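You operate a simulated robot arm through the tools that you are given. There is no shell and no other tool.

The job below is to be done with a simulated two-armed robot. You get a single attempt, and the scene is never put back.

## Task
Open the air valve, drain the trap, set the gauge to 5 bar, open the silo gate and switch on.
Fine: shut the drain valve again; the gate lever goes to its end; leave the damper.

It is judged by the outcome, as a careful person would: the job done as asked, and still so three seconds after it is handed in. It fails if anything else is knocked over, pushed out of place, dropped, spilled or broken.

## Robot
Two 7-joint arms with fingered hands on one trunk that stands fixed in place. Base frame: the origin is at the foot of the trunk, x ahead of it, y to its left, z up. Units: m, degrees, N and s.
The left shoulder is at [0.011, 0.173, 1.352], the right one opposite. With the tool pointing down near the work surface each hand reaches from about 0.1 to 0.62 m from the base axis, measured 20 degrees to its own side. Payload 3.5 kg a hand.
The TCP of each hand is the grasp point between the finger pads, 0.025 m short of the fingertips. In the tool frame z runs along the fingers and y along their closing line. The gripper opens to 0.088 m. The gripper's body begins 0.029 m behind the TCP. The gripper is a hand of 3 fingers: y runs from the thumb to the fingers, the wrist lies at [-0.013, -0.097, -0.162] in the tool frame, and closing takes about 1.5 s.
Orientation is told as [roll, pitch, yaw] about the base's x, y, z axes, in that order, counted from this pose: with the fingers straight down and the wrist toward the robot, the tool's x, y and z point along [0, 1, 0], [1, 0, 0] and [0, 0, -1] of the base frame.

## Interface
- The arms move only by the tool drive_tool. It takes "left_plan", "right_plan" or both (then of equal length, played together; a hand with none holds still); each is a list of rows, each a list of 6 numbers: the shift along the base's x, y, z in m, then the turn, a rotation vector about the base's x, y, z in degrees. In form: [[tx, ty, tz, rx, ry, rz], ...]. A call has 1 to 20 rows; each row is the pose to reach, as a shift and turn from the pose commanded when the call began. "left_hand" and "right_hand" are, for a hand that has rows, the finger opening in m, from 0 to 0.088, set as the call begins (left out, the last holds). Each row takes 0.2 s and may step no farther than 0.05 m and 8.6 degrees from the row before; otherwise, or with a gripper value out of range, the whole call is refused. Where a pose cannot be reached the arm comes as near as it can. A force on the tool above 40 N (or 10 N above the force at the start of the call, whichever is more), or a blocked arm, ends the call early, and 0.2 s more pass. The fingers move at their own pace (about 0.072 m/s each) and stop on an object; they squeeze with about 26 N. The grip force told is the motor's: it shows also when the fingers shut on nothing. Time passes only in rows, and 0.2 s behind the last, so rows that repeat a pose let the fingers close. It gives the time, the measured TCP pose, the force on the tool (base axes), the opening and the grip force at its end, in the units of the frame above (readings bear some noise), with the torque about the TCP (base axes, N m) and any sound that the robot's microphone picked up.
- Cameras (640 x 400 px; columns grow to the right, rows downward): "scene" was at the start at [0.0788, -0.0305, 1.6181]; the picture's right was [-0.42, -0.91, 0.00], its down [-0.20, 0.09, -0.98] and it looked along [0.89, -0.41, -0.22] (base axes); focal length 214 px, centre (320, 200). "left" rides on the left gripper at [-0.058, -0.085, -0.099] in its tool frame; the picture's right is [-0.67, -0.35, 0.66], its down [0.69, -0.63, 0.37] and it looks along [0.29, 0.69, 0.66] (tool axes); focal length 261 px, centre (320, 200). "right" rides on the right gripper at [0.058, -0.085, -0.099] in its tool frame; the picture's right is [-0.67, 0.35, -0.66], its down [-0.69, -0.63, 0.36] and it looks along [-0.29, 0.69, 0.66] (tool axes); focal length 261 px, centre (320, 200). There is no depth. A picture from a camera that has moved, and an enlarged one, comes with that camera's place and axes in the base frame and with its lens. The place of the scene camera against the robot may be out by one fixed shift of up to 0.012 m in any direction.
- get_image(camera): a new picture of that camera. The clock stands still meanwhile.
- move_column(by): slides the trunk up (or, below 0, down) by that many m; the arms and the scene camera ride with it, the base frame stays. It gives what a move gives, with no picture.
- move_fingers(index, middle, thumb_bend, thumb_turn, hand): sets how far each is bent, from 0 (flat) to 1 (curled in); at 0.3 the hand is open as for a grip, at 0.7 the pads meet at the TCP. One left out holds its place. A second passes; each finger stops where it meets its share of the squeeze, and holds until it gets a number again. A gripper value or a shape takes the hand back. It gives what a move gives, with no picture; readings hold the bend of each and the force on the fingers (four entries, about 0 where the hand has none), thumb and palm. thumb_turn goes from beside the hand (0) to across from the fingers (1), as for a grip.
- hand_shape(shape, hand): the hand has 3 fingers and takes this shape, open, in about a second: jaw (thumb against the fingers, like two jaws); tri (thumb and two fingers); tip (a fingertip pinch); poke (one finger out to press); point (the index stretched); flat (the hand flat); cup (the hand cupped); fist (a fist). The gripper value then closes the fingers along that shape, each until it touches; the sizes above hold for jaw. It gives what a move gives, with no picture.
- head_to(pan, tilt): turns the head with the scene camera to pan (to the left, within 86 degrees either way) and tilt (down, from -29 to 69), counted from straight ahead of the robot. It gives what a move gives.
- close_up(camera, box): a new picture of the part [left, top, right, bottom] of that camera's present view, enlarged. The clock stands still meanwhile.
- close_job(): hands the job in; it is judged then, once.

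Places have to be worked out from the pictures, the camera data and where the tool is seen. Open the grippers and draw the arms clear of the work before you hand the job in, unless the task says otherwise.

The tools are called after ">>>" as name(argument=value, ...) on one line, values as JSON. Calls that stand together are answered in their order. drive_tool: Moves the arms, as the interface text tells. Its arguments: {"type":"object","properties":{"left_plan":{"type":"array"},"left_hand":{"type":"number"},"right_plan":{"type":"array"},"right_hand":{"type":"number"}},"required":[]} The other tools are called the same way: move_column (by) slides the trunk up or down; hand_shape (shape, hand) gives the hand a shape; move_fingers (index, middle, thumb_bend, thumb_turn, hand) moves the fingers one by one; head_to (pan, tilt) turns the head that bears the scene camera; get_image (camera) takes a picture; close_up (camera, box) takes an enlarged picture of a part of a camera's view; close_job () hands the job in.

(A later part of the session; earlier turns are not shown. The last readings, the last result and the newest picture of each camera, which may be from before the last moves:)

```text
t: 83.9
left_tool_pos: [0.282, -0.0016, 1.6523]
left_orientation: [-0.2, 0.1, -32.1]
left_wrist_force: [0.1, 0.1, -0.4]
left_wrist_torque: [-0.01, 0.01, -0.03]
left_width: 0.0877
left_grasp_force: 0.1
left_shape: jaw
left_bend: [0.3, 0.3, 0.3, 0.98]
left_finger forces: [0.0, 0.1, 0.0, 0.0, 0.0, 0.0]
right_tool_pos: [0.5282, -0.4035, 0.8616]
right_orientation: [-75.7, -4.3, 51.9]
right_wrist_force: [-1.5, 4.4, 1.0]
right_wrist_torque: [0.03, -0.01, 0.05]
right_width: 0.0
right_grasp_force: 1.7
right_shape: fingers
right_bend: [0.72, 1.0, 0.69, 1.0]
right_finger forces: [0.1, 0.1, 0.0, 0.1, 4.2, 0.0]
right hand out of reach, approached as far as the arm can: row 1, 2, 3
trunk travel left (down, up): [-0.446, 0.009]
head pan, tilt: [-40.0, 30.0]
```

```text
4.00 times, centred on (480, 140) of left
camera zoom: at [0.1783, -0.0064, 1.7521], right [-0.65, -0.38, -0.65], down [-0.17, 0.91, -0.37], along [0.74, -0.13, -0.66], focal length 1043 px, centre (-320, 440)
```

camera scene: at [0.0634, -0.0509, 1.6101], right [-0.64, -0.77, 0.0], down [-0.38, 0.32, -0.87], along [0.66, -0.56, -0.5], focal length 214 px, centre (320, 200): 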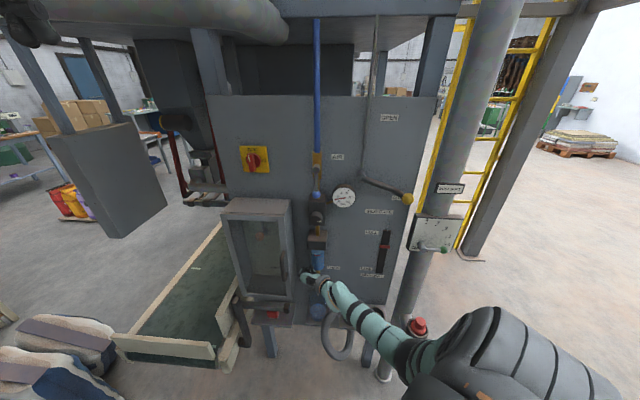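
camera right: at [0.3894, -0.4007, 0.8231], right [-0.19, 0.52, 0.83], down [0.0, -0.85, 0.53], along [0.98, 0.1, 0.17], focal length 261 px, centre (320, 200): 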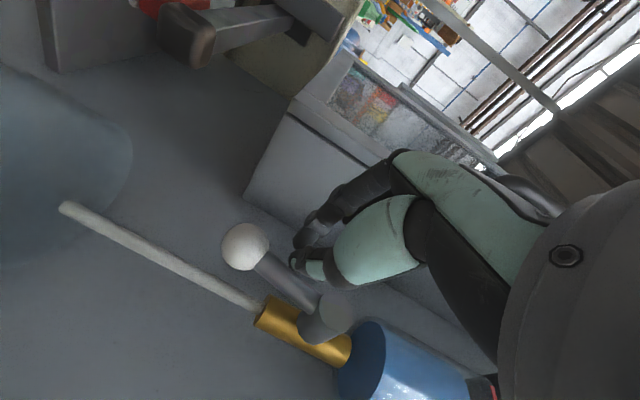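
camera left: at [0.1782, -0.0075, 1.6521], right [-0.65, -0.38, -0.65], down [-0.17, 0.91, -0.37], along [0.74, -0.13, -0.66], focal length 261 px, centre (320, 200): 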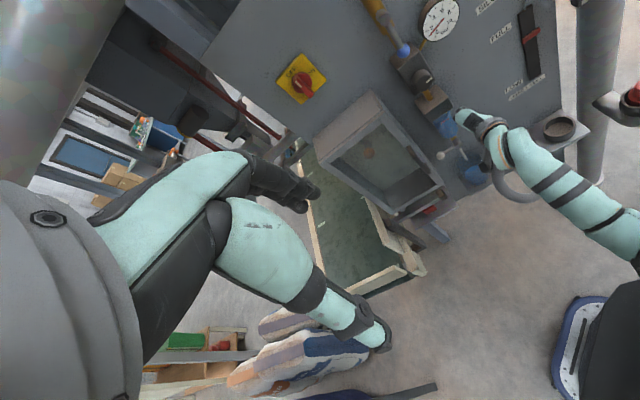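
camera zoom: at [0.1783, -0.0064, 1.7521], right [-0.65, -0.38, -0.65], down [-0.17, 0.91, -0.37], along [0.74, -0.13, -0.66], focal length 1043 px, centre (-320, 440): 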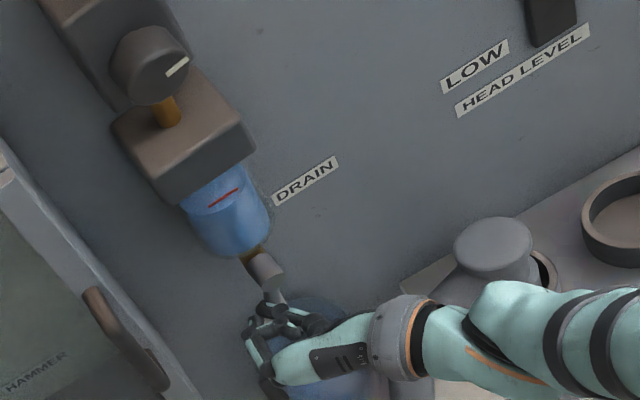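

The bowl seems to begin emptying. I hold still for a second and look again.

>>> drive_tool(right_plan=[[0, 0, 0, 0, 0, 0], [0, 0, 0, 0, 0, 0], [0, 0, 0, 0, 0, 0], [0, 0, 0, 0, 0, 0], [0, 0, 0, 0, 0, 0]])

>>> close_up(camera="scene", box=[280, 220, 360, 280])

>>> get_image(camera="right")

```text
t: 85.1
left_tool_pos: [0.2812, -0.0015, 1.6517]
left_orientation: [-0.1, 0.1, -32.0]
left_wrist_force: [-0.8, -0.2, 0.0]
left_wrist_torque: [-0.01, 0.03, -0.01]
left_width: 0.0875
left_grasp_force: 0.2
left_shape: jaw
left_bend: [0.3, 0.3, 0.3, 0.98]
left_finger forces: [0.0, 0.0, 0.1, 0.0, 0.1, 0.1]
right_tool_pos: [0.5281, -0.404, 0.8607]
right_orientation: [-75.8, -4.2, 51.9]
right_wrist_force: [-1.5, 2.4, 0.3]
right_wrist_torque: [0.02, -0.02, 0.03]
right_width: 0.0
right_grasp_force: 1.9
right_shape: fingers
right_bend: [0.72, 1.0, 0.68, 1.0]
right_finger forces: [0.0, 0.0, 0.1, 0.0, 2.8, 0.0]
trunk travel left (down, up): [-0.446, 0.009]
head pan, tilt: [-40.0, 30.0]
```

```text
6.67 times, centred on (320, 250) of scene
camera zoom: at [0.0617, -0.0492, 1.6102], right [-0.64, -0.77, 0.0], down [-0.38, 0.32, -0.87], along [0.66, -0.56, -0.5], focal length 1430 px, centre (320, -133)
```

zoom: 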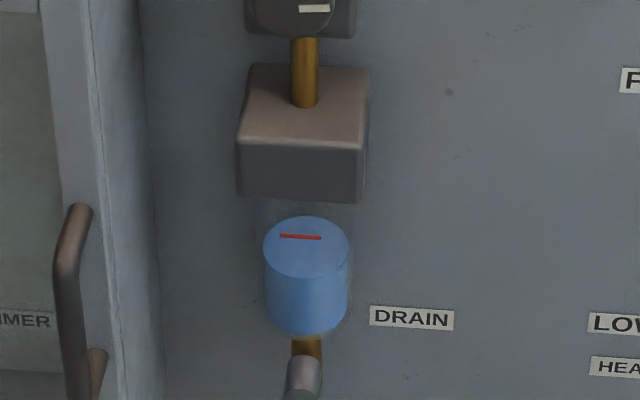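

```text
taken
camera right: at [0.3896, -0.401, 0.8231], right [-0.19, 0.52, 0.83], down [0.0, -0.85, 0.53], along [0.98, 0.1, 0.17], focal length 261 px, centre (320, 200)
```

right: 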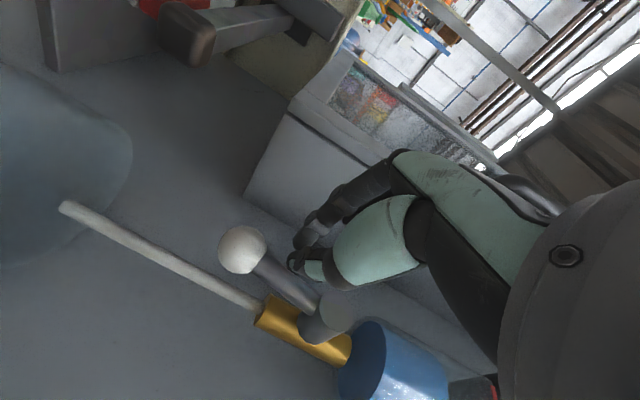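

The water level is dropping (about a quarter per second). I wait another 2 seconds and check bowl and beaker.

>>> drive_tool(right_plan=[[0, 0, 0, 0, 0, 0], [0, 0, 0, 0, 0, 0], [0, 0, 0, 0, 0, 0], [0, 0, 0, 0, 0, 0], [0, 0, 0, 0, 0, 0], [0, 0, 0, 0, 0, 0], [0, 0, 0, 0, 0, 0], [0, 0, 0, 0, 0, 0]])

>>> close_up(camera="scene", box=[280, 220, 360, 280])

>>> close_up(camera="scene", box=[290, 260, 370, 320])

```text
t: 86.9
left_tool_pos: [0.2813, -0.0014, 1.6521]
left_orientation: [-0.1, 0.2, -32.0]
left_wrist_force: [0.3, -0.7, 0.4]
left_wrist_torque: [0.01, -0.03, -0.03]
left_width: 0.0877
left_grasp_force: 0.2
left_shape: jaw
left_bend: [0.3, 0.3, 0.3, 0.98]
left_finger forces: [0.0, 0.0, 0.0, 0.0, 0.0, 0.0]
right_tool_pos: [0.5278, -0.4044, 0.8612]
right_orientation: [-75.8, -4.1, 51.9]
right_wrist_force: [-0.3, 2.1, 0.6]
right_wrist_torque: [0.03, 0.0, 0.0]
right_width: 0.0002
right_grasp_force: 1.0
right_shape: fingers
right_bend: [0.72, 1.0, 0.67, 1.0]
right_finger forces: [0.1, 0.1, 0.0, 0.0, 1.5, 0.1]
trunk travel left (down, up): [-0.446, 0.009]
head pan, tilt: [-40.0, 30.0]
```

```text
6.67 times, centred on (320, 250) of scene
camera zoom: at [0.0618, -0.0494, 1.6102], right [-0.64, -0.77, 0.0], down [-0.38, 0.32, -0.87], along [0.66, -0.56, -0.5], focal length 1430 px, centre (320, -133)
```

zoom: 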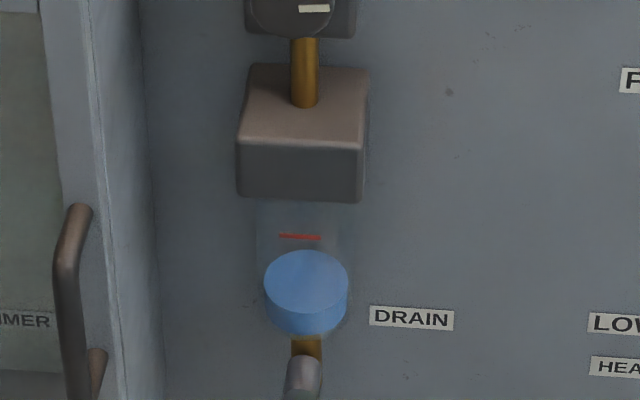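

```text
6.67 times, centred on (330, 290) of scene
camera zoom: at [0.0618, -0.0494, 1.6102], right [-0.64, -0.77, 0.0], down [-0.38, 0.32, -0.87], along [0.66, -0.56, -0.5], focal length 1430 px, centre (253, -400)
```

zoom: 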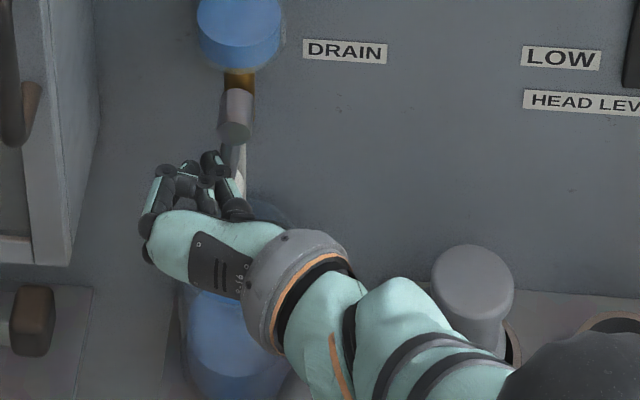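

About two thirds drained. I wait another 2 seconds.

>>> drive_tool(right_plan=[[0, 0, 0, 0, 0, 0], [0, 0, 0, 0, 0, 0], [0, 0, 0, 0, 0, 0], [0, 0, 0, 0, 0, 0], [0, 0, 0, 0, 0, 0], [0, 0, 0, 0, 0, 0], [0, 0, 0, 0, 0, 0], [0, 0, 0, 0, 0, 0]])

>>> close_up(camera="scene", box=[280, 220, 360, 280])

>>> get_image(camera="left")

```text
t: 88.7
left_tool_pos: [0.2809, -0.0027, 1.6521]
left_orientation: [0.0, 0.2, -32.0]
left_wrist_force: [0.3, -0.8, -0.3]
left_wrist_torque: [0.01, 0.0, 0.02]
left_width: 0.0879
left_grasp_force: 0.0
left_shape: jaw
left_bend: [0.3, 0.3, 0.3, 0.98]
left_finger forces: [0.1, 0.0, 0.1, 0.1, 0.0, 0.0]
right_tool_pos: [0.526, -0.4045, 0.8606]
right_orientation: [-75.8, -4.2, 51.9]
right_wrist_force: [0.4, 1.2, 0.4]
right_wrist_torque: [-0.01, -0.02, -0.01]
right_width: 0.0
right_grasp_force: 0.4
right_shape: fingers
right_bend: [0.72, 1.0, 0.67, 1.0]
right_finger forces: [0.0, 0.0, 0.1, 0.0, 1.0, 0.0]
trunk travel left (down, up): [-0.446, 0.009]
head pan, tilt: [-40.0, 30.0]
```

```text
6.67 times, centred on (320, 250) of scene
camera zoom: at [0.0619, -0.0496, 1.6102], right [-0.64, -0.77, 0.0], down [-0.38, 0.32, -0.87], along [0.66, -0.56, -0.5], focal length 1430 px, centre (320, -133)
```

zoom: 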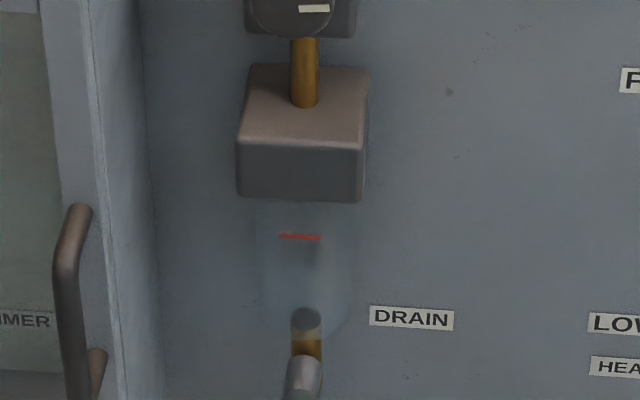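

```text
taken
camera left: at [0.1785, -0.0073, 1.7521], right [-0.65, -0.38, -0.65], down [-0.17, 0.91, -0.37], along [0.74, -0.13, -0.66], focal length 261 px, centre (320, 200)
```

left: 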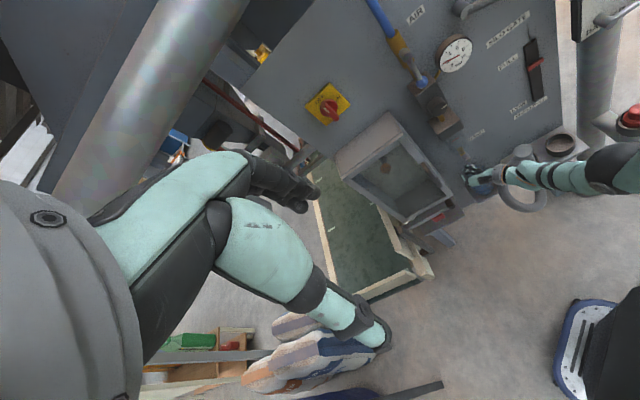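

The bowl is empty. To shut the valve I retract the probe, drop below the lever's ball, and re-enter underneath it.

>>> drive_tool(right_plan=[[-0.023, 0.026, 0, 0, 0, 0], [-0.0466, 0.0523, 0, 0, 0, 0], [-0.0416, 0.057, -0.02, 0, 0, 0], [-0.0416, 0.057, -0.042, 0, 0, 0]])

>>> get_image(camera="right")

```text
t: 89.7
left_tool_pos: [0.284, -0.0041, 1.6519]
left_orientation: [-0.1, 0.2, -32.0]
left_wrist_force: [0.3, 0.0, 0.6]
left_wrist_torque: [0.01, -0.01, -0.01]
left_width: 0.0875
left_grasp_force: 0.2
left_shape: jaw
left_bend: [0.3, 0.3, 0.3, 0.98]
left_finger forces: [0.1, 0.0, 0.0, 0.1, 0.0, 0.0]
right_tool_pos: [0.4871, -0.3462, 0.8194]
right_orientation: [-75.8, -4.2, 51.9]
right_wrist_force: [1.1, -0.1, 1.0]
right_wrist_torque: [0.01, 0.03, -0.02]
right_width: 0.0
right_grasp_force: 0.0
right_shape: fingers
right_bend: [0.72, 1.0, 0.65, 1.0]
right_finger forces: [0.1, 0.0, 0.1, 0.0, 0.0, 0.1]
right hand out of reach, approached as far as the arm can: row 4
trunk travel left (down, up): [-0.446, 0.009]
head pan, tilt: [-40.0, 30.0]
```

```text
taken
camera right: at [0.3493, -0.3419, 0.7825], right [-0.19, 0.52, 0.83], down [0.0, -0.85, 0.53], along [0.98, 0.1, 0.16], focal length 261 px, centre (320, 200)
```

right: 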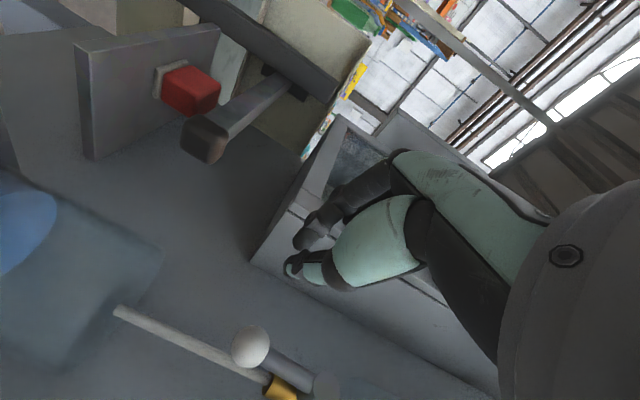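

The lever now hangs fully open (ball at s −0.107, z 0.826). To close it I must push from its right side; I turn the hand to heading −60° and shift the TCP right at standoff distance.

>>> drive_tool(right_plan=[[-0.014, -0.01, 0.005, 0, 0, -7.7], [-0.028, -0.025, 0.01, 0, 0, -15.4], [-0.0414, -0.0416, 0.016, 0, 0, -23]])

>>> get_image(camera="right")

>>> get_image(camera="scene")

```text
t: 90.5
left_tool_pos: [0.2823, -0.0034, 1.6517]
left_orientation: [0.0, 0.2, -32.0]
left_wrist_force: [-0.9, -0.8, -0.2]
left_wrist_torque: [-0.01, -0.02, -0.01]
left_width: 0.0875
left_grasp_force: 0.0
left_shape: jaw
left_bend: [0.3, 0.3, 0.3, 0.98]
left_finger forces: [0.1, 0.1, 0.1, 0.1, 0.0, 0.0]
right_tool_pos: [0.4452, -0.3883, 0.8364]
right_orientation: [-75.9, -4.3, 28.9]
right_wrist_force: [-0.8, 0.2, 1.1]
right_wrist_torque: [-0.01, 0.01, -0.01]
right_width: 0.0001
right_grasp_force: 0.0
right_shape: fingers
right_bend: [0.72, 1.0, 0.65, 1.0]
right_finger forces: [0.1, 0.1, 0.0, 0.1, 0.0, 0.0]
trunk travel left (down, up): [-0.446, 0.009]
head pan, tilt: [-40.0, 30.0]
```

```text
taken
camera right: at [0.3197, -0.3305, 0.7992], right [0.03, 0.55, 0.83], down [-0.34, -0.78, 0.53], along [0.94, -0.29, 0.16], focal length 261 px, centre (320, 200)
```

right: 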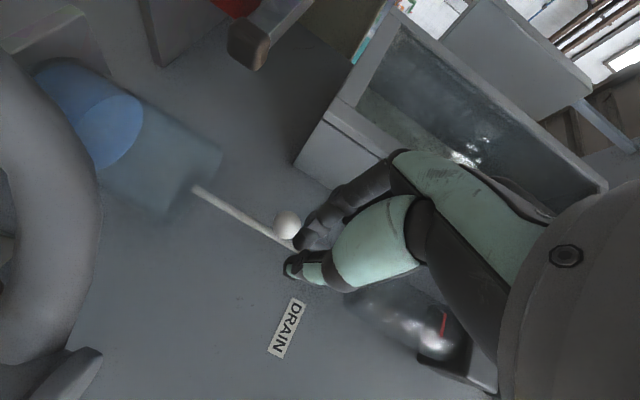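

```text
taken
camera scene: at [0.0622, -0.0497, 1.6102], right [-0.64, -0.77, 0.0], down [-0.38, 0.32, -0.87], along [0.66, -0.56, -0.5], focal length 214 px, centre (320, 200)
```

scene: 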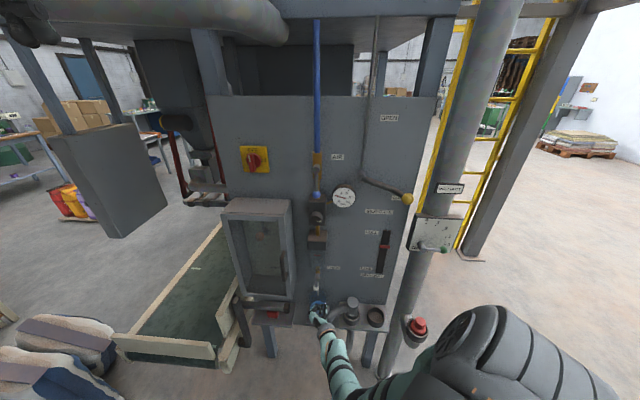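

Tracking is exact; the ball is at s −0.107, z 0.823 and my probe stands to its right. I now move in at that height, keeping the tip in front of the nozzle.

>>> drive_tool(right_plan=[[0.0145, -0.0163, -0.001, 0, 0, 0], [0.029, -0.0326, -0.003, 0, 0, 0], [0.0439, -0.0493, -0.004, 0, 0, 0]])

>>> get_image(camera="right")

```text
t: 91.3
left_tool_pos: [0.2819, -0.0026, 1.6511]
left_orientation: [-0.1, 0.2, -32.0]
left_wrist_force: [0.4, 0.7, 0.6]
left_wrist_torque: [0.01, 0.04, -0.04]
left_width: 0.0875
left_grasp_force: 0.0
left_shape: jaw
left_bend: [0.3, 0.3, 0.3, 0.98]
left_finger forces: [0.0, 0.1, 0.0, 0.0, 0.2, 0.0]
right_tool_pos: [0.4907, -0.4342, 0.8405]
right_orientation: [-75.9, -4.3, 28.9]
right_wrist_force: [0.2, 0.2, -0.3]
right_wrist_torque: [-0.02, 0.01, -0.02]
right_width: 0.0001
right_grasp_force: 0.0
right_shape: fingers
right_bend: [0.72, 1.0, 0.65, 1.0]
right_finger forces: [0.0, 0.0, 0.0, 0.1, 0.0, 0.0]
right hand out of reach, approached as far as the arm can: row 3
trunk travel left (down, up): [-0.446, 0.009]
head pan, tilt: [-40.0, 30.0]
```

```text
taken
camera right: at [0.3653, -0.3773, 0.8034], right [0.02, 0.55, 0.83], down [-0.33, -0.78, 0.53], along [0.94, -0.29, 0.17], focal length 261 px, centre (320, 200)
```

right: 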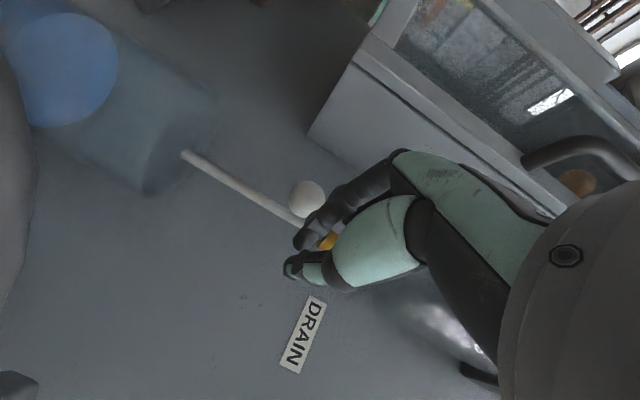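

The probe is right of the ball (out 0.095). I now push left along the closing arc.

>>> drive_tool(right_plan=[[0.009, 0.008, -0.003, 0, 0, 0], [0.0179, 0.016, -0.005, 0, 0, 0], [0.0306, 0.0273, -0.006, 0, 0, 0], [0.0446, 0.0397, -0.003, 0, 0, 0]])

>>> get_image(camera="right")

>>> close_up(camera="left", box=[430, 90, 530, 190])

```text
t: 92.3
left_tool_pos: [0.2812, -0.0011, 1.6514]
left_orientation: [-0.1, 0.3, -32.1]
left_wrist_force: [-0.5, -0.3, -0.2]
left_wrist_torque: [-0.04, -0.02, -0.02]
left_width: 0.0878
left_grasp_force: 0.1
left_shape: jaw
left_bend: [0.3, 0.3, 0.3, 0.98]
left_finger forces: [0.0, 0.0, 0.0, 0.0, 0.0, 0.1]
right_tool_pos: [0.5288, -0.3904, 0.8601]
right_orientation: [-75.8, -4.2, 28.9]
right_wrist_force: [-0.7, 0.5, -0.3]
right_wrist_torque: [-0.01, 0.0, -0.05]
right_width: 0.0
right_grasp_force: 0.0
right_shape: fingers
right_bend: [0.72, 1.0, 0.65, 1.0]
right_finger forces: [0.0, 0.0, 0.0, 0.0, 0.0, 0.0]
right hand out of reach, approached as far as the arm can: row 1, 2, 3, 4
trunk travel left (down, up): [-0.446, 0.009]
head pan, tilt: [-40.0, 30.0]
```

```text
taken
camera right: at [0.4041, -0.3335, 0.8216], right [0.03, 0.55, 0.83], down [-0.33, -0.78, 0.53], along [0.94, -0.29, 0.16], focal length 261 px, centre (320, 200)
```

right: 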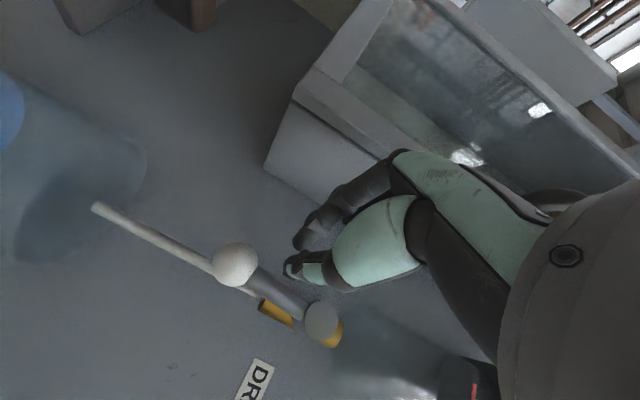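

```text
4.00 times, centred on (480, 140) of left
camera zoom: at [0.1792, -0.0066, 1.7521], right [-0.65, -0.38, -0.65], down [-0.17, 0.91, -0.37], along [0.74, -0.13, -0.66], focal length 1043 px, centre (-320, 440)
```

zoom: 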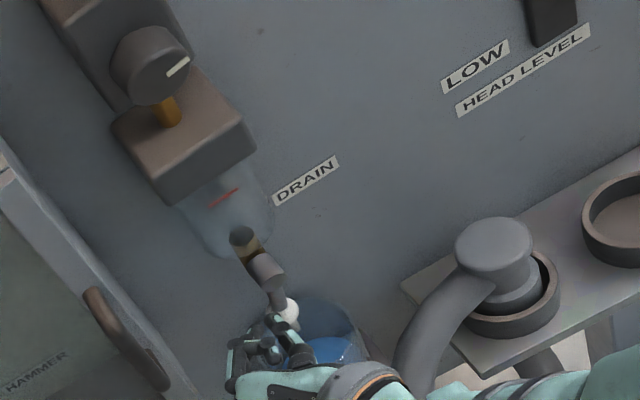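

The probe was at the arm's reach limit and slipped past in front of the lever without moving it. I retract and rise, then lower the trunk 8 cm to regain reach.

>>> drive_tool(right_plan=[[-0.018, 0.02, 0.005, 0, 0, 0], [-0.036, 0.04, 0.025, 0, 0, 0], [-0.053, 0.06, 0.06, 0, 0, 0]])

>>> move_column(by=-0.08)

>>> get_image(camera="right")

>>> get_image(camera="scene")

```text
t: 93.1
left_tool_pos: [0.2822, -0.0024, 1.6518]
left_orientation: [0.0, 0.3, -31.9]
left_wrist_force: [0.6, -0.1, 0.0]
left_wrist_torque: [0.01, 0.0, 0.04]
left_width: 0.0876
left_grasp_force: 0.1
left_shape: jaw
left_bend: [0.3, 0.3, 0.3, 0.98]
left_finger forces: [0.0, 0.1, 0.1, 0.0, 0.0, 0.1]
right_tool_pos: [0.5257, -0.3297, 0.8519]
right_orientation: [-75.8, -4.2, 28.9]
right_wrist_force: [-0.7, 0.4, -0.4]
right_wrist_torque: [0.03, 0.0, -0.01]
right_width: 0.0
right_grasp_force: 0.1
right_shape: fingers
right_bend: [0.72, 1.0, 0.65, 1.0]
right_finger forces: [0.1, 0.1, 0.0, 0.0, 0.0, 0.0]
right hand out of reach, approached as far as the arm can: row 1, 2, 3
trunk travel left (down, up): [-0.446, 0.009]
head pan, tilt: [-40.0, 30.0]
```

```text
t: 94.2
left_tool_pos: [0.2816, -0.0022, 1.5721]
left_orientation: [-0.1, 0.3, -31.9]
left_wrist_force: [0.0, -0.2, -0.1]
left_wrist_torque: [0.04, 0.03, -0.03]
left_width: 0.0875
left_grasp_force: 0.0
left_shape: jaw
left_bend: [0.3, 0.3, 0.3, 0.98]
left_finger forces: [0.0, 0.0, 0.1, 0.1, 0.0, 0.0]
right_tool_pos: [0.5214, -0.3314, 0.761]
right_orientation: [-75.4, -3.5, 28.8]
right_wrist_force: [0.5, -0.4, -0.2]
right_wrist_torque: [-0.03, 0.02, -0.01]
right_width: 0.0
right_grasp_force: 0.1
right_shape: fingers
right_bend: [0.72, 1.0, 0.65, 1.0]
right_finger forces: [0.0, 0.0, 0.1, 0.0, 0.0, 0.0]
trunk travel left (down, up): [-0.366, 0.089]
head pan, tilt: [-40.0, 30.0]
```

```text
taken
camera right: at [0.3948, -0.2747, 0.7249], right [0.04, 0.55, 0.83], down [-0.33, -0.78, 0.53], along [0.94, -0.29, 0.15], focal length 261 px, centre (320, 200)
```

right: 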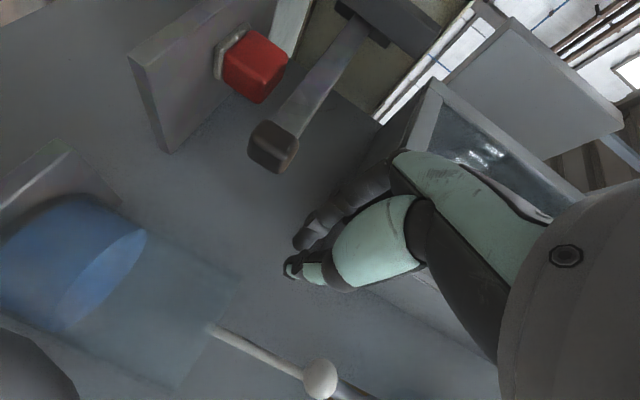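

```text
taken
camera scene: at [0.0736, -0.0497, 1.5277], right [-0.64, -0.77, 0.01], down [-0.4, 0.32, -0.86], along [0.65, -0.56, -0.51], focal length 214 px, centre (320, 200)
```

scene: 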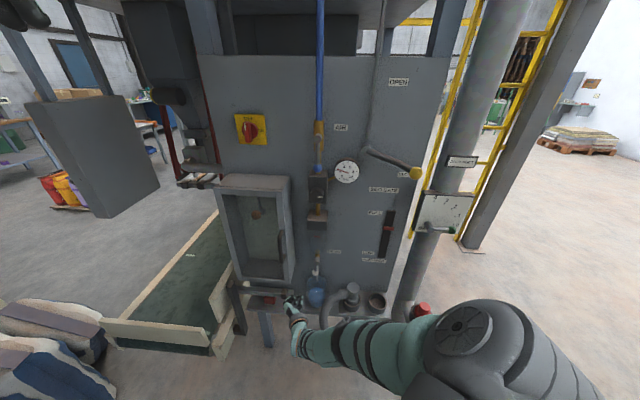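

The hand ended up lower (z 0.76) but still clear of the beaker (out 0.15, s −0.17). I raise it straight up, slightly away from the panel.

>>> drive_tool(right_plan=[[-0.012, 0.01, 0.02, 0, 0, 0], [-0.024, 0.015, 0.045, 0, 0, 0], [-0.036, 0.015, 0.07, 0, 0, 0], [-0.05, 0, 0.08, 0, 0, 0], [-0.065, -0.025, 0.08, 0, 0, 0], [-0.078, -0.055, 0.08, 0, 0, 0]])

>>> get_image(camera="right")

```text
t: 95.7
left_tool_pos: [0.2801, -0.0043, 1.5717]
left_orientation: [0.0, 0.2, -32.0]
left_wrist_force: [0.7, 0.9, -0.5]
left_wrist_torque: [0.01, -0.05, 0.03]
left_width: 0.0876
left_grasp_force: 0.0
left_shape: jaw
left_bend: [0.3, 0.3, 0.3, 0.98]
left_finger forces: [0.0, 0.1, 0.0, 0.0, 0.1, 0.0]
right_tool_pos: [0.5, -0.3951, 0.7539]
right_orientation: [-75.3, -3.6, 28.8]
right_wrist_force: [-0.2, -0.2, 0.4]
right_wrist_torque: [-0.01, -0.01, 0.0]
right_width: 0.0001
right_grasp_force: 0.1
right_shape: fingers
right_bend: [0.72, 1.0, 0.65, 1.0]
right_finger forces: [0.1, 0.0, 0.1, 0.0, 0.0, 0.1]
right hand out of reach, approached as far as the arm can: row 1, 2, 3, 4, 5, 6
trunk travel left (down, up): [-0.366, 0.089]
head pan, tilt: [-40.0, 30.0]
```

```text
taken
camera right: at [0.3745, -0.3381, 0.7165], right [0.04, 0.55, 0.83], down [-0.33, -0.78, 0.53], along [0.94, -0.29, 0.15], focal length 261 px, centre (320, 200)
```

right: 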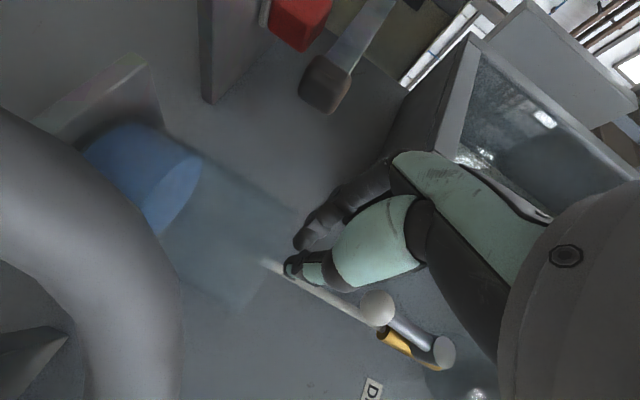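

The hand is stretched to its limit right in front of the beaker, so I must not drive it blindly. The trunk moves the hand rigidly, so I raise the trunk to lift the hand straight up, away from the beaker.

>>> move_column(by=0.08)

>>> get_image(camera="right")

>>> get_image(camera="scene")

```text
t: 96.8
left_tool_pos: [0.2809, -0.0027, 1.6509]
left_orientation: [-0.1, 0.2, -32.0]
left_wrist_force: [0.5, 0.8, 0.0]
left_wrist_torque: [-0.03, 0.02, -0.01]
left_width: 0.0874
left_grasp_force: 0.0
left_shape: jaw
left_bend: [0.3, 0.3, 0.3, 0.98]
left_finger forces: [0.0, 0.0, 0.0, 0.0, 0.1, 0.1]
right_tool_pos: [0.4987, -0.3983, 0.837]
right_orientation: [-75.7, -3.8, 28.8]
right_wrist_force: [0.4, -0.8, 0.1]
right_wrist_torque: [-0.02, -0.01, 0.01]
right_width: 0.0
right_grasp_force: 0.0
right_shape: fingers
right_bend: [0.72, 1.0, 0.65, 1.0]
right_finger forces: [0.0, 0.1, 0.0, 0.1, 0.0, 0.1]
trunk travel left (down, up): [-0.446, 0.009]
head pan, tilt: [-40.0, 30.0]
```

```text
taken
camera right: at [0.3725, -0.3405, 0.7996], right [0.03, 0.55, 0.83], down [-0.33, -0.78, 0.53], along [0.94, -0.29, 0.16], focal length 261 px, centre (320, 200)
```

right: 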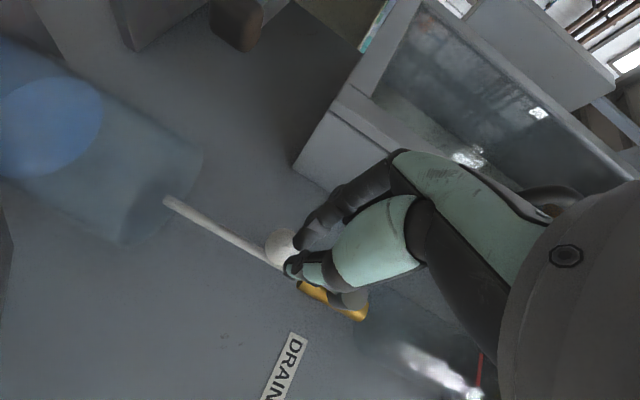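

```text
taken
camera scene: at [0.0618, -0.0499, 1.6106], right [-0.64, -0.77, 0.0], down [-0.38, 0.32, -0.87], along [0.66, -0.56, -0.5], focal length 214 px, centre (320, 200)
```

scene: 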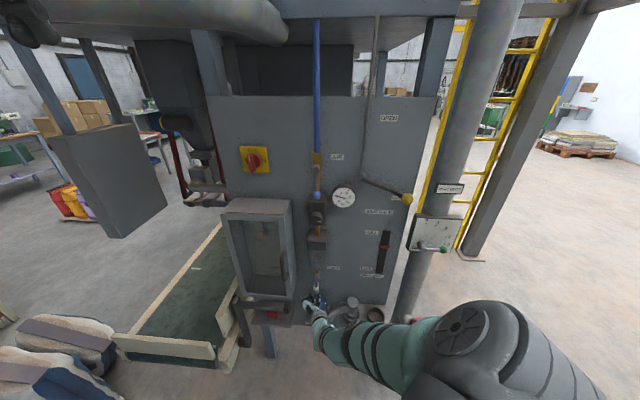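

The hand is safely up at lever height, in front of the ball (out 0.117). I retract toward the shoulder to bend the elbow again.

>>> drive_tool(right_plan=[[-0.015, 0.01, 0.01, 0, 0, 0], [-0.03, 0.02, 0.02, 0, 0, 0], [-0.045, 0.025, 0.03, 0, 0, 0], [-0.055, 0.03, 0.05, 0, 0, 0]])

```text
t: 97.8
left_tool_pos: [0.2803, -0.0037, 1.6522]
left_orientation: [-0.2, 0.2, -32.0]
left_wrist_force: [0.3, 0.3, 0.2]
left_wrist_torque: [-0.03, 0.0, -0.02]
left_width: 0.0877
left_grasp_force: 0.0
left_shape: jaw
left_bend: [0.3, 0.3, 0.3, 0.98]
left_finger forces: [0.0, 0.1, 0.0, 0.1, 0.0, 0.0]
right_tool_pos: [0.4788, -0.377, 0.8246]
right_orientation: [-75.7, -3.9, 28.7]
right_wrist_force: [1.0, -0.6, -1.1]
right_wrist_torque: [0.0, -0.02, -0.02]
right_width: 0.0
right_grasp_force: 0.0
right_shape: fingers
right_bend: [0.72, 1.0, 0.65, 1.0]
right_finger forces: [0.0, 0.0, 0.0, 0.0, 0.0, 0.0]
right hand out of reach, approached as far as the arm can: row 1, 2, 3, 4
trunk travel left (down, up): [-0.446, 0.009]
head pan, tilt: [-40.0, 30.0]
```

The elbow is straight, and the solver only moves sideways. I command the earlier well-reachable pose (0.445,-0.388,0.86) with repeated rows so that the elbow can bend back.

>>> drive_tool(right_plan=[[-0.034, -0.011, 0.012, 0, 0, 0], [-0.045, -0.011, 0.03, 0, 0, 0], [-0.06, -0.008, 0.05, 0, 0, 0], [-0.075, -0.005, 0.08, 0, 0, 0], [-0.085, 0, 0.11, 0, 0, 0], [-0.085, 0, 0.14, 0, 0, 0]])

>>> get_image(camera="scene")

```text
t: 99.2
left_tool_pos: [0.2828, -0.0024, 1.6519]
left_orientation: [-0.1, 0.2, -31.9]
left_wrist_force: [0.0, 0.1, -0.1]
left_wrist_torque: [0.03, -0.03, -0.02]
left_width: 0.0875
left_grasp_force: 0.2
left_shape: jaw
left_bend: [0.3, 0.3, 0.3, 0.98]
left_finger forces: [0.0, 0.1, 0.1, 0.0, 0.0, 0.0]
right_tool_pos: [0.4693, -0.3914, 0.82]
right_orientation: [-75.7, -3.9, 28.8]
right_wrist_force: [-0.6, -0.3, -0.5]
right_wrist_torque: [0.02, -0.02, 0.01]
right_width: 0.0001
right_grasp_force: 0.1
right_shape: fingers
right_bend: [0.72, 1.0, 0.65, 1.0]
right_finger forces: [0.0, 0.1, 0.0, 0.0, 0.0, 0.0]
right hand out of reach, approached as far as the arm can: row 1, 2, 3, 4, 5, 6
trunk travel left (down, up): [-0.446, 0.009]
head pan, tilt: [-40.0, 30.0]
```

```text
taken
camera scene: at [0.0625, -0.0496, 1.6102], right [-0.64, -0.77, 0.0], down [-0.38, 0.32, -0.87], along [0.66, -0.56, -0.5], focal length 214 px, centre (320, 200)
```

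scene: 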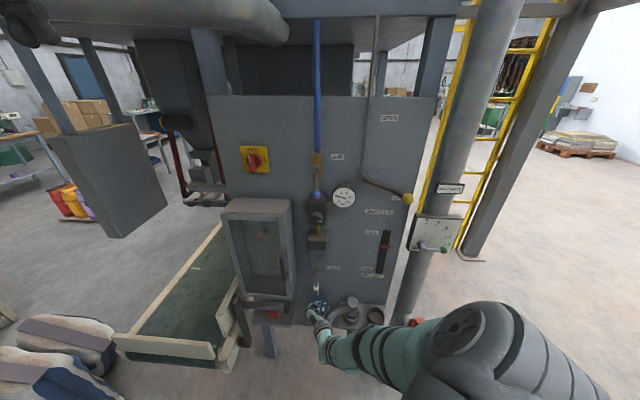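

I'll drive back to the pose that worked well before, (0.417,-0.248,0.96) with heading −37°; this moves left-back, the direction in which the elbow flexes.

>>> drive_tool(right_plan=[[-0.012, 0.03, 0.02, 0, 0, 5], [-0.024, 0.06, 0.045, 0, 0, 10], [-0.036, 0.09, 0.07, 0, 0, 15], [-0.046, 0.12, 0.1, 0, 0, 20], [-0.052, 0.143, 0.13, 0, 0, 23], [-0.052, 0.143, 0.143, 0, 0, 23], [-0.052, 0.143, 0.143, 0, 0, 23], [-0.052, 0.143, 0.143, 0, 0, 23]])

>>> get_image(camera="scene")

```text
t: 101.0
left_tool_pos: [0.2814, -0.0013, 1.6527]
left_orientation: [0.0, 0.2, -32.0]
left_wrist_force: [-0.8, 0.0, -0.1]
left_wrist_torque: [0.01, -0.02, 0.0]
left_width: 0.0877
left_grasp_force: 0.1
left_shape: jaw
left_bend: [0.3, 0.3, 0.3, 0.98]
left_finger forces: [0.1, 0.1, 0.0, 0.1, 0.0, 0.0]
right_tool_pos: [0.4868, -0.2486, 0.8159]
right_orientation: [-75.7, -3.9, 51.8]
right_wrist_force: [-0.4, -0.5, 0.0]
right_wrist_torque: [0.02, -0.01, 0.04]
right_width: 0.0
right_grasp_force: 0.1
right_shape: fingers
right_bend: [0.72, 1.0, 0.65, 1.0]
right_finger forces: [0.1, 0.0, 0.0, 0.0, 0.0, 0.0]
right hand out of reach, approached as far as the arm can: row 1, 2, 3, 4, 5, 6, 7, 8
trunk travel left (down, up): [-0.446, 0.009]
head pan, tilt: [-40.0, 30.0]
```

```text
taken
camera scene: at [0.0618, -0.0497, 1.6102], right [-0.64, -0.77, 0.0], down [-0.38, 0.32, -0.87], along [0.66, -0.56, -0.5], focal length 214 px, centre (320, 200)
```

scene: 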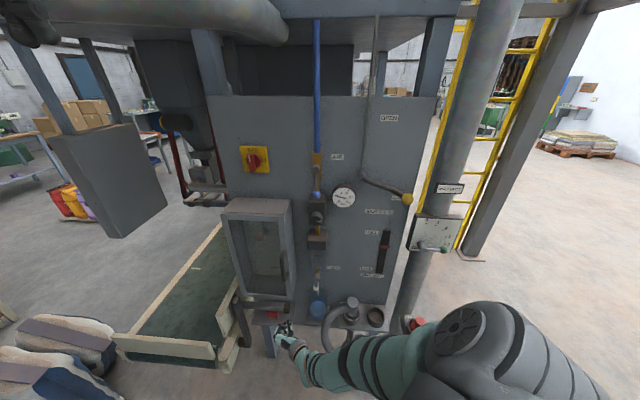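

Orientation came back but the elbow is still straight. The hand is now in free space (out 0.24); I try raising it forward-up, the tangential direction that should flex the elbow.

>>> drive_tool(right_plan=[[0, 0.01, 0.045, 0, 0, 0], [0, 0.02, 0.09, 0, 0, 0], [-0.01, 0.03, 0.135, 0, 0, 0], [-0.02, 0.04, 0.175, 0, 0, 0], [-0.03, 0.045, 0.215, 0, 0, 0], [-0.04, 0.05, 0.25, 0, 0, 0], [-0.04, 0.05, 0.29, 0, 0, 0], [-0.04, 0.05, 0.33, 0, 0, 0]])

>>> get_image(camera="scene")

```text
t: 102.8
left_tool_pos: [0.2811, -0.0009, 1.6521]
left_orientation: [-0.3, 0.2, -31.9]
left_wrist_force: [1.0, -0.2, -0.2]
left_wrist_torque: [-0.01, 0.04, -0.03]
left_width: 0.0877
left_grasp_force: 0.0
left_shape: jaw
left_bend: [0.3, 0.3, 0.3, 0.98]
left_finger forces: [0.0, 0.0, 0.0, 0.1, 0.0, 0.1]
right_tool_pos: [0.6397, -0.1087, 0.9599]
right_orientation: [-75.7, -4.0, 51.8]
right_wrist_force: [-0.3, 0.4, 0.1]
right_wrist_torque: [-0.01, 0.0, -0.03]
right_width: 0.0001
right_grasp_force: 0.1
right_shape: fingers
right_bend: [0.72, 1.0, 0.65, 1.0]
right_finger forces: [0.0, 0.1, 0.0, 0.1, 0.0, 0.0]
right hand out of reach, approached as far as the arm can: row 1, 2, 3, 4, 5, 6, 7, 8
trunk travel left (down, up): [-0.446, 0.009]
head pan, tilt: [-40.0, 30.0]
```

```text
taken
camera scene: at [0.0626, -0.0485, 1.6102], right [-0.64, -0.77, 0.0], down [-0.38, 0.32, -0.87], along [0.66, -0.56, -0.5], focal length 214 px, centre (320, 200)
```

scene: 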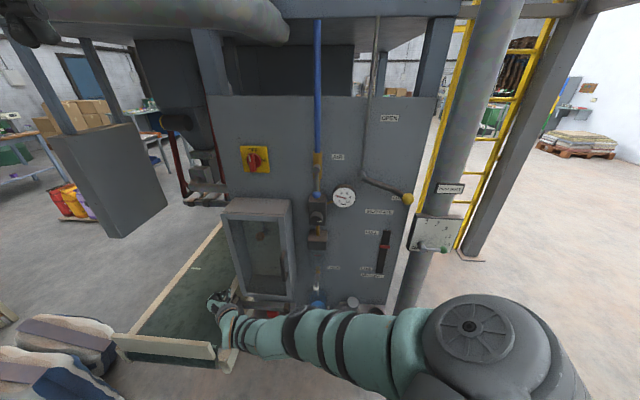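

Still straight. I'll combine a retreat toward the body with rotating the hand back to the fingers-down posture, which should force the elbow to bend.

>>> drive_tool(right_plan=[[-0.02, -0.005, 0.02, 7.4, 1.6, -2.5], [-0.04, -0.01, 0.04, 14.8, 3.3, -5], [-0.06, -0.015, 0.06, 22.3, 4.9, -7.5], [-0.08, -0.02, 0.08, 29.7, 6.5, -10], [-0.1, -0.025, 0.1, 37.1, 8.2, -12.5], [-0.12, -0.03, 0.12, 44.5, 9.8, -15], [-0.14, -0.03, 0.14, 51.9, 11.4, -17.5], [-0.16, -0.035, 0.16, 59.4, 13, -20], [-0.18, -0.04, 0.18, 66.8, 14.7, -22.5], [-0.19, -0.04, 0.19, 74.2, 16.3, -25]])

>>> get_image(camera="scene")

```text
t: 105.0
left_tool_pos: [0.2813, -0.003, 1.6512]
left_orientation: [0.0, 0.2, -32.1]
left_wrist_force: [0.2, -0.4, -0.1]
left_wrist_torque: [0.01, -0.03, 0.01]
left_width: 0.0877
left_grasp_force: 0.0
left_shape: jaw
left_bend: [0.3, 0.3, 0.3, 0.98]
left_finger forces: [0.1, 0.0, 0.0, 0.0, 0.0, 0.1]
right_tool_pos: [0.7168, -0.1268, 1.0557]
right_orientation: [-2.8, -25.0, 1.6]
right_wrist_force: [-0.6, 1.0, 0.4]
right_wrist_torque: [0.02, -0.02, 0.0]
right_width: 0.0001
right_grasp_force: 0.2
right_shape: fingers
right_bend: [0.72, 1.0, 0.65, 1.0]
right_finger forces: [0.1, 0.1, 0.0, 0.1, 0.0, 0.0]
right hand out of reach, approached as far as the arm can: row 1, 2, 3, 4, 5, 6, 7, 8, 9, 10
trunk travel left (down, up): [-0.446, 0.009]
head pan, tilt: [-40.0, 30.0]
```

```text
taken
camera scene: at [0.0625, -0.051, 1.6101], right [-0.64, -0.77, 0.0], down [-0.38, 0.32, -0.87], along [0.66, -0.56, -0.5], focal length 214 px, centre (320, 200)
```

scene: 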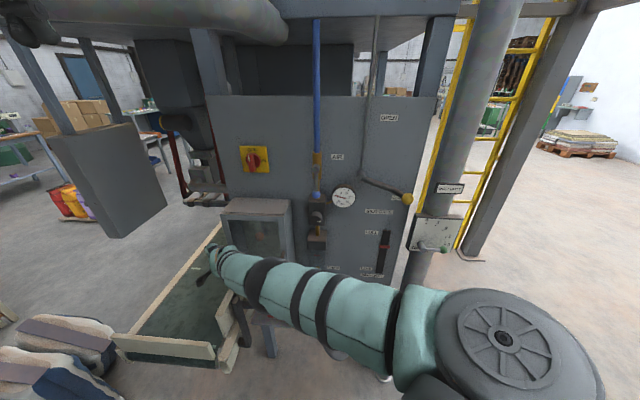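

The arm stays straight. I'll give the solver a target well inside and hold it for many rows, so that the elbow can gradually bend.

>>> drive_tool(right_plan=[[-0.04, 0, 0.03, 0, 0, 0], [-0.08, 0, 0.06, 0, 0, 0], [-0.12, 0, 0.09, 0, 0, 0], [-0.16, 0, 0.12, 0, 0, 0], [-0.2, 0, 0.15, 0, 0, 0], [-0.24, 0, 0.18, 0, 0, 0], [-0.28, 0, 0.21, 0, 0, 0], [-0.32, 0, 0.24, 0, 0, 0], [-0.36, 0, 0.27, 0, 0, 0], [-0.36, 0, 0.27, 0, 0, 0], [-0.36, 0, 0.27, 0, 0, 0], [-0.36, 0, 0.27, 0, 0, 0], [-0.36, 0, 0.27, 0, 0, 0], [-0.36, 0, 0.27, 0, 0, 0]])

>>> get_image(camera="scene")

```text
t: 108.0
left_tool_pos: [0.2812, -0.0018, 1.6526]
left_orientation: [-0.1, 0.2, -32.0]
left_wrist_force: [-0.5, -1.1, 0.8]
left_wrist_torque: [0.0, -0.02, -0.02]
left_width: 0.0877
left_grasp_force: 0.1
left_shape: jaw
left_bend: [0.3, 0.3, 0.3, 0.98]
left_finger forces: [0.0, 0.1, 0.0, 0.1, 0.0, 0.1]
right_tool_pos: [0.7102, -0.059, 1.1155]
right_orientation: [-0.2, -24.8, 0.3]
right_wrist_force: [0.4, 0.7, 1.0]
right_wrist_torque: [-0.02, 0.02, 0.0]
right_width: 0.0
right_grasp_force: 0.0
right_shape: fingers
right_bend: [0.72, 1.0, 0.65, 1.0]
right_finger forces: [0.1, 0.1, 0.1, 0.0, 0.0, 0.1]
right hand out of reach, approached as far as the arm can: row 1, 2, 3, 4, 5, 6, 7, 8, 9, 10, 11, 12, 13, 14
trunk travel left (down, up): [-0.446, 0.009]
head pan, tilt: [-40.0, 30.0]
```

```text
taken
camera scene: at [0.0618, -0.0494, 1.6102], right [-0.64, -0.77, 0.0], down [-0.38, 0.32, -0.87], along [0.66, -0.56, -0.5], focal length 214 px, centre (320, 200)
```

scene: 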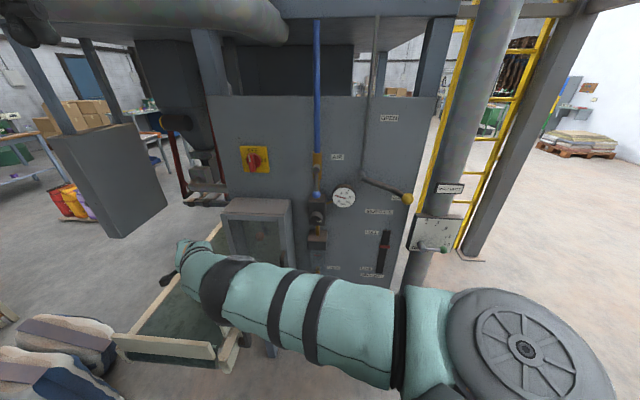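

I check the arm's real shape from the left camera and from above.

>>> get_image(camera="left")

>>> head_to(pan=-20, tilt=50)

>>> get_image(camera="scene")

```text
taken
camera left: at [0.1784, -0.0071, 1.7521], right [-0.65, -0.38, -0.65], down [-0.17, 0.91, -0.37], along [0.74, -0.13, -0.66], focal length 261 px, centre (320, 200)
```

left: 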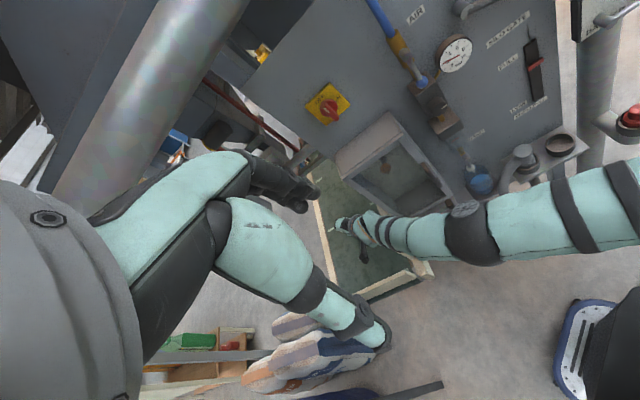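

```text
t: 108.8
left_tool_pos: [0.2806, -0.0015, 1.6518]
left_orientation: [-0.1, 0.2, -32.0]
left_wrist_force: [1.0, 0.3, -0.8]
left_wrist_torque: [-0.02, 0.01, 0.01]
left_width: 0.0876
left_grasp_force: 0.1
left_shape: jaw
left_bend: [0.3, 0.3, 0.3, 0.98]
left_finger forces: [0.0, 0.0, 0.1, 0.0, 0.1, 0.1]
right_tool_pos: [0.71, -0.0585, 1.1159]
right_orientation: [-0.2, -24.7, 0.2]
right_wrist_force: [-0.3, 0.7, -0.4]
right_wrist_torque: [-0.01, 0.01, 0.02]
right_width: 0.0004
right_grasp_force: 0.1
right_shape: fingers
right_bend: [0.72, 1.0, 0.65, 1.0]
right_finger forces: [0.0, 0.0, 0.1, 0.1, 0.0, 0.1]
trunk travel left (down, up): [-0.446, 0.009]
head pan, tilt: [-20.0, 50.0]
```

```text
taken
camera scene: at [0.065, -0.0179, 1.5807], right [-0.34, -0.94, 0.0], down [-0.72, 0.26, -0.64], along [0.6, -0.22, -0.77], focal length 214 px, centre (320, 200)
```

scene: 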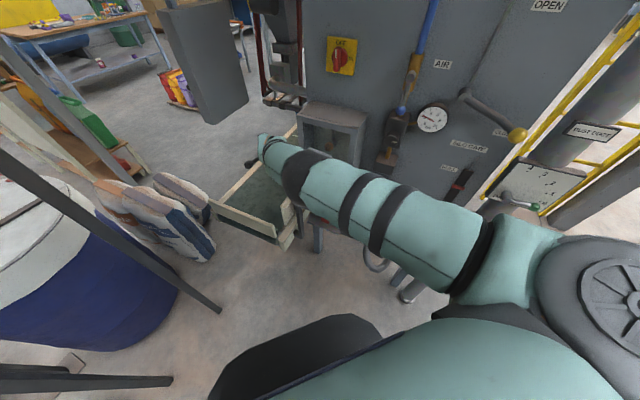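

The elbow axis is near vertical, so flexing swings the forearm left. I'll demand an orientation that forces this: fingers level, then heading to the left, while pulling the hand in.

>>> drive_tool(right_plan=[[-0.02, 0.01, 0.01, 0, -8.1, 0], [-0.04, 0.02, 0.02, 0, -16.2, 0], [-0.06, 0.03, 0.03, 0, -24.3, 0], [-0.08, 0.04, 0.04, 0, -32.4, 0], [-0.1, 0.05, 0.05, 0, -40.5, 0], [-0.12, 0.06, 0.06, 0, -48.6, 0], [-0.14, 0.07, 0.07, 0, -56.7, 0], [-0.16, 0.08, 0.08, 0, -64.8, 0]])

>>> drive_tool(right_plan=[[-0.02, 0.01, 0, 0, 0, 8], [-0.04, 0.02, 0, 0, 0, 16], [-0.06, 0.03, 0, 0, 0, 24], [-0.08, 0.04, 0, 0, 0, 32], [-0.1, 0.05, 0, 0, 0, 40], [-0.12, 0.06, 0, 0, 0, 48], [-0.14, 0.07, 0, 0, 0, 56], [-0.16, 0.08, 0, 0, 0, 64], [-0.18, 0.09, 0, 0, 0, 72]])

>>> get_image(camera="scene")

```text
t: 110.7
left_tool_pos: [0.2814, -0.0029, 1.6512]
left_orientation: [-0.1, 0.2, -32.0]
left_wrist_force: [0.2, -0.1, -0.4]
left_wrist_torque: [0.02, 0.01, 0.0]
left_width: 0.0876
left_grasp_force: 0.0
left_shape: jaw
left_bend: [0.3, 0.3, 0.3, 0.98]
left_finger forces: [0.0, 0.1, 0.0, 0.0, 0.0, 0.0]
right_tool_pos: [0.6237, 0.0264, 1.1746]
right_orientation: [-92.2, -84.5, 87.1]
right_wrist_force: [-0.4, -0.9, 0.5]
right_wrist_torque: [-0.02, 0.0, -0.04]
right_width: 0.0002
right_grasp_force: 0.0
right_shape: fingers
right_bend: [0.72, 1.0, 0.65, 1.0]
right_finger forces: [0.0, 0.0, 0.0, 0.0, 0.1, 0.0]
right hand out of reach, approached as far as the arm can: row 1, 2, 3, 4, 5, 6, 7, 8
trunk travel left (down, up): [-0.446, 0.009]
head pan, tilt: [-20.0, 50.0]
```

```text
t: 112.8
left_tool_pos: [0.281, -0.0021, 1.6525]
left_orientation: [0.0, 0.2, -32.0]
left_wrist_force: [-0.5, 0.0, -0.2]
left_wrist_torque: [-0.01, 0.0, 0.0]
left_width: 0.0878
left_grasp_force: 0.0
left_shape: jaw
left_bend: [0.3, 0.3, 0.3, 0.98]
left_finger forces: [0.1, 0.1, 0.1, 0.1, 0.0, 0.0]
right_tool_pos: [0.6314, 0.1033, 1.1984]
right_orientation: [-81.4, -73.5, 93.0]
right_wrist_force: [0.4, -0.5, -0.9]
right_wrist_torque: [0.06, 0.0, 0.0]
right_width: 0.0
right_grasp_force: 0.0
right_shape: fingers
right_bend: [0.72, 1.0, 0.65, 1.0]
right_finger forces: [0.1, 0.0, 0.0, 0.0, 0.1, 0.0]
right hand out of reach, approached as far as the arm can: row 1, 2, 3, 4, 5, 6, 7, 8, 9
trunk travel left (down, up): [-0.446, 0.009]
head pan, tilt: [-20.0, 50.0]
stopped in row 9 (right hand): the arm was blocked; the commanded pose is now the measured one
```

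```text
taken
camera scene: at [0.0651, -0.018, 1.5806], right [-0.34, -0.94, 0.0], down [-0.72, 0.26, -0.64], along [0.6, -0.22, -0.77], focal length 214 px, centre (320, 200)
```

scene: 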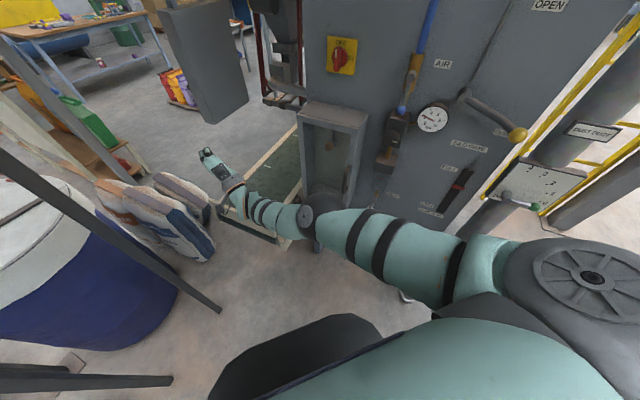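

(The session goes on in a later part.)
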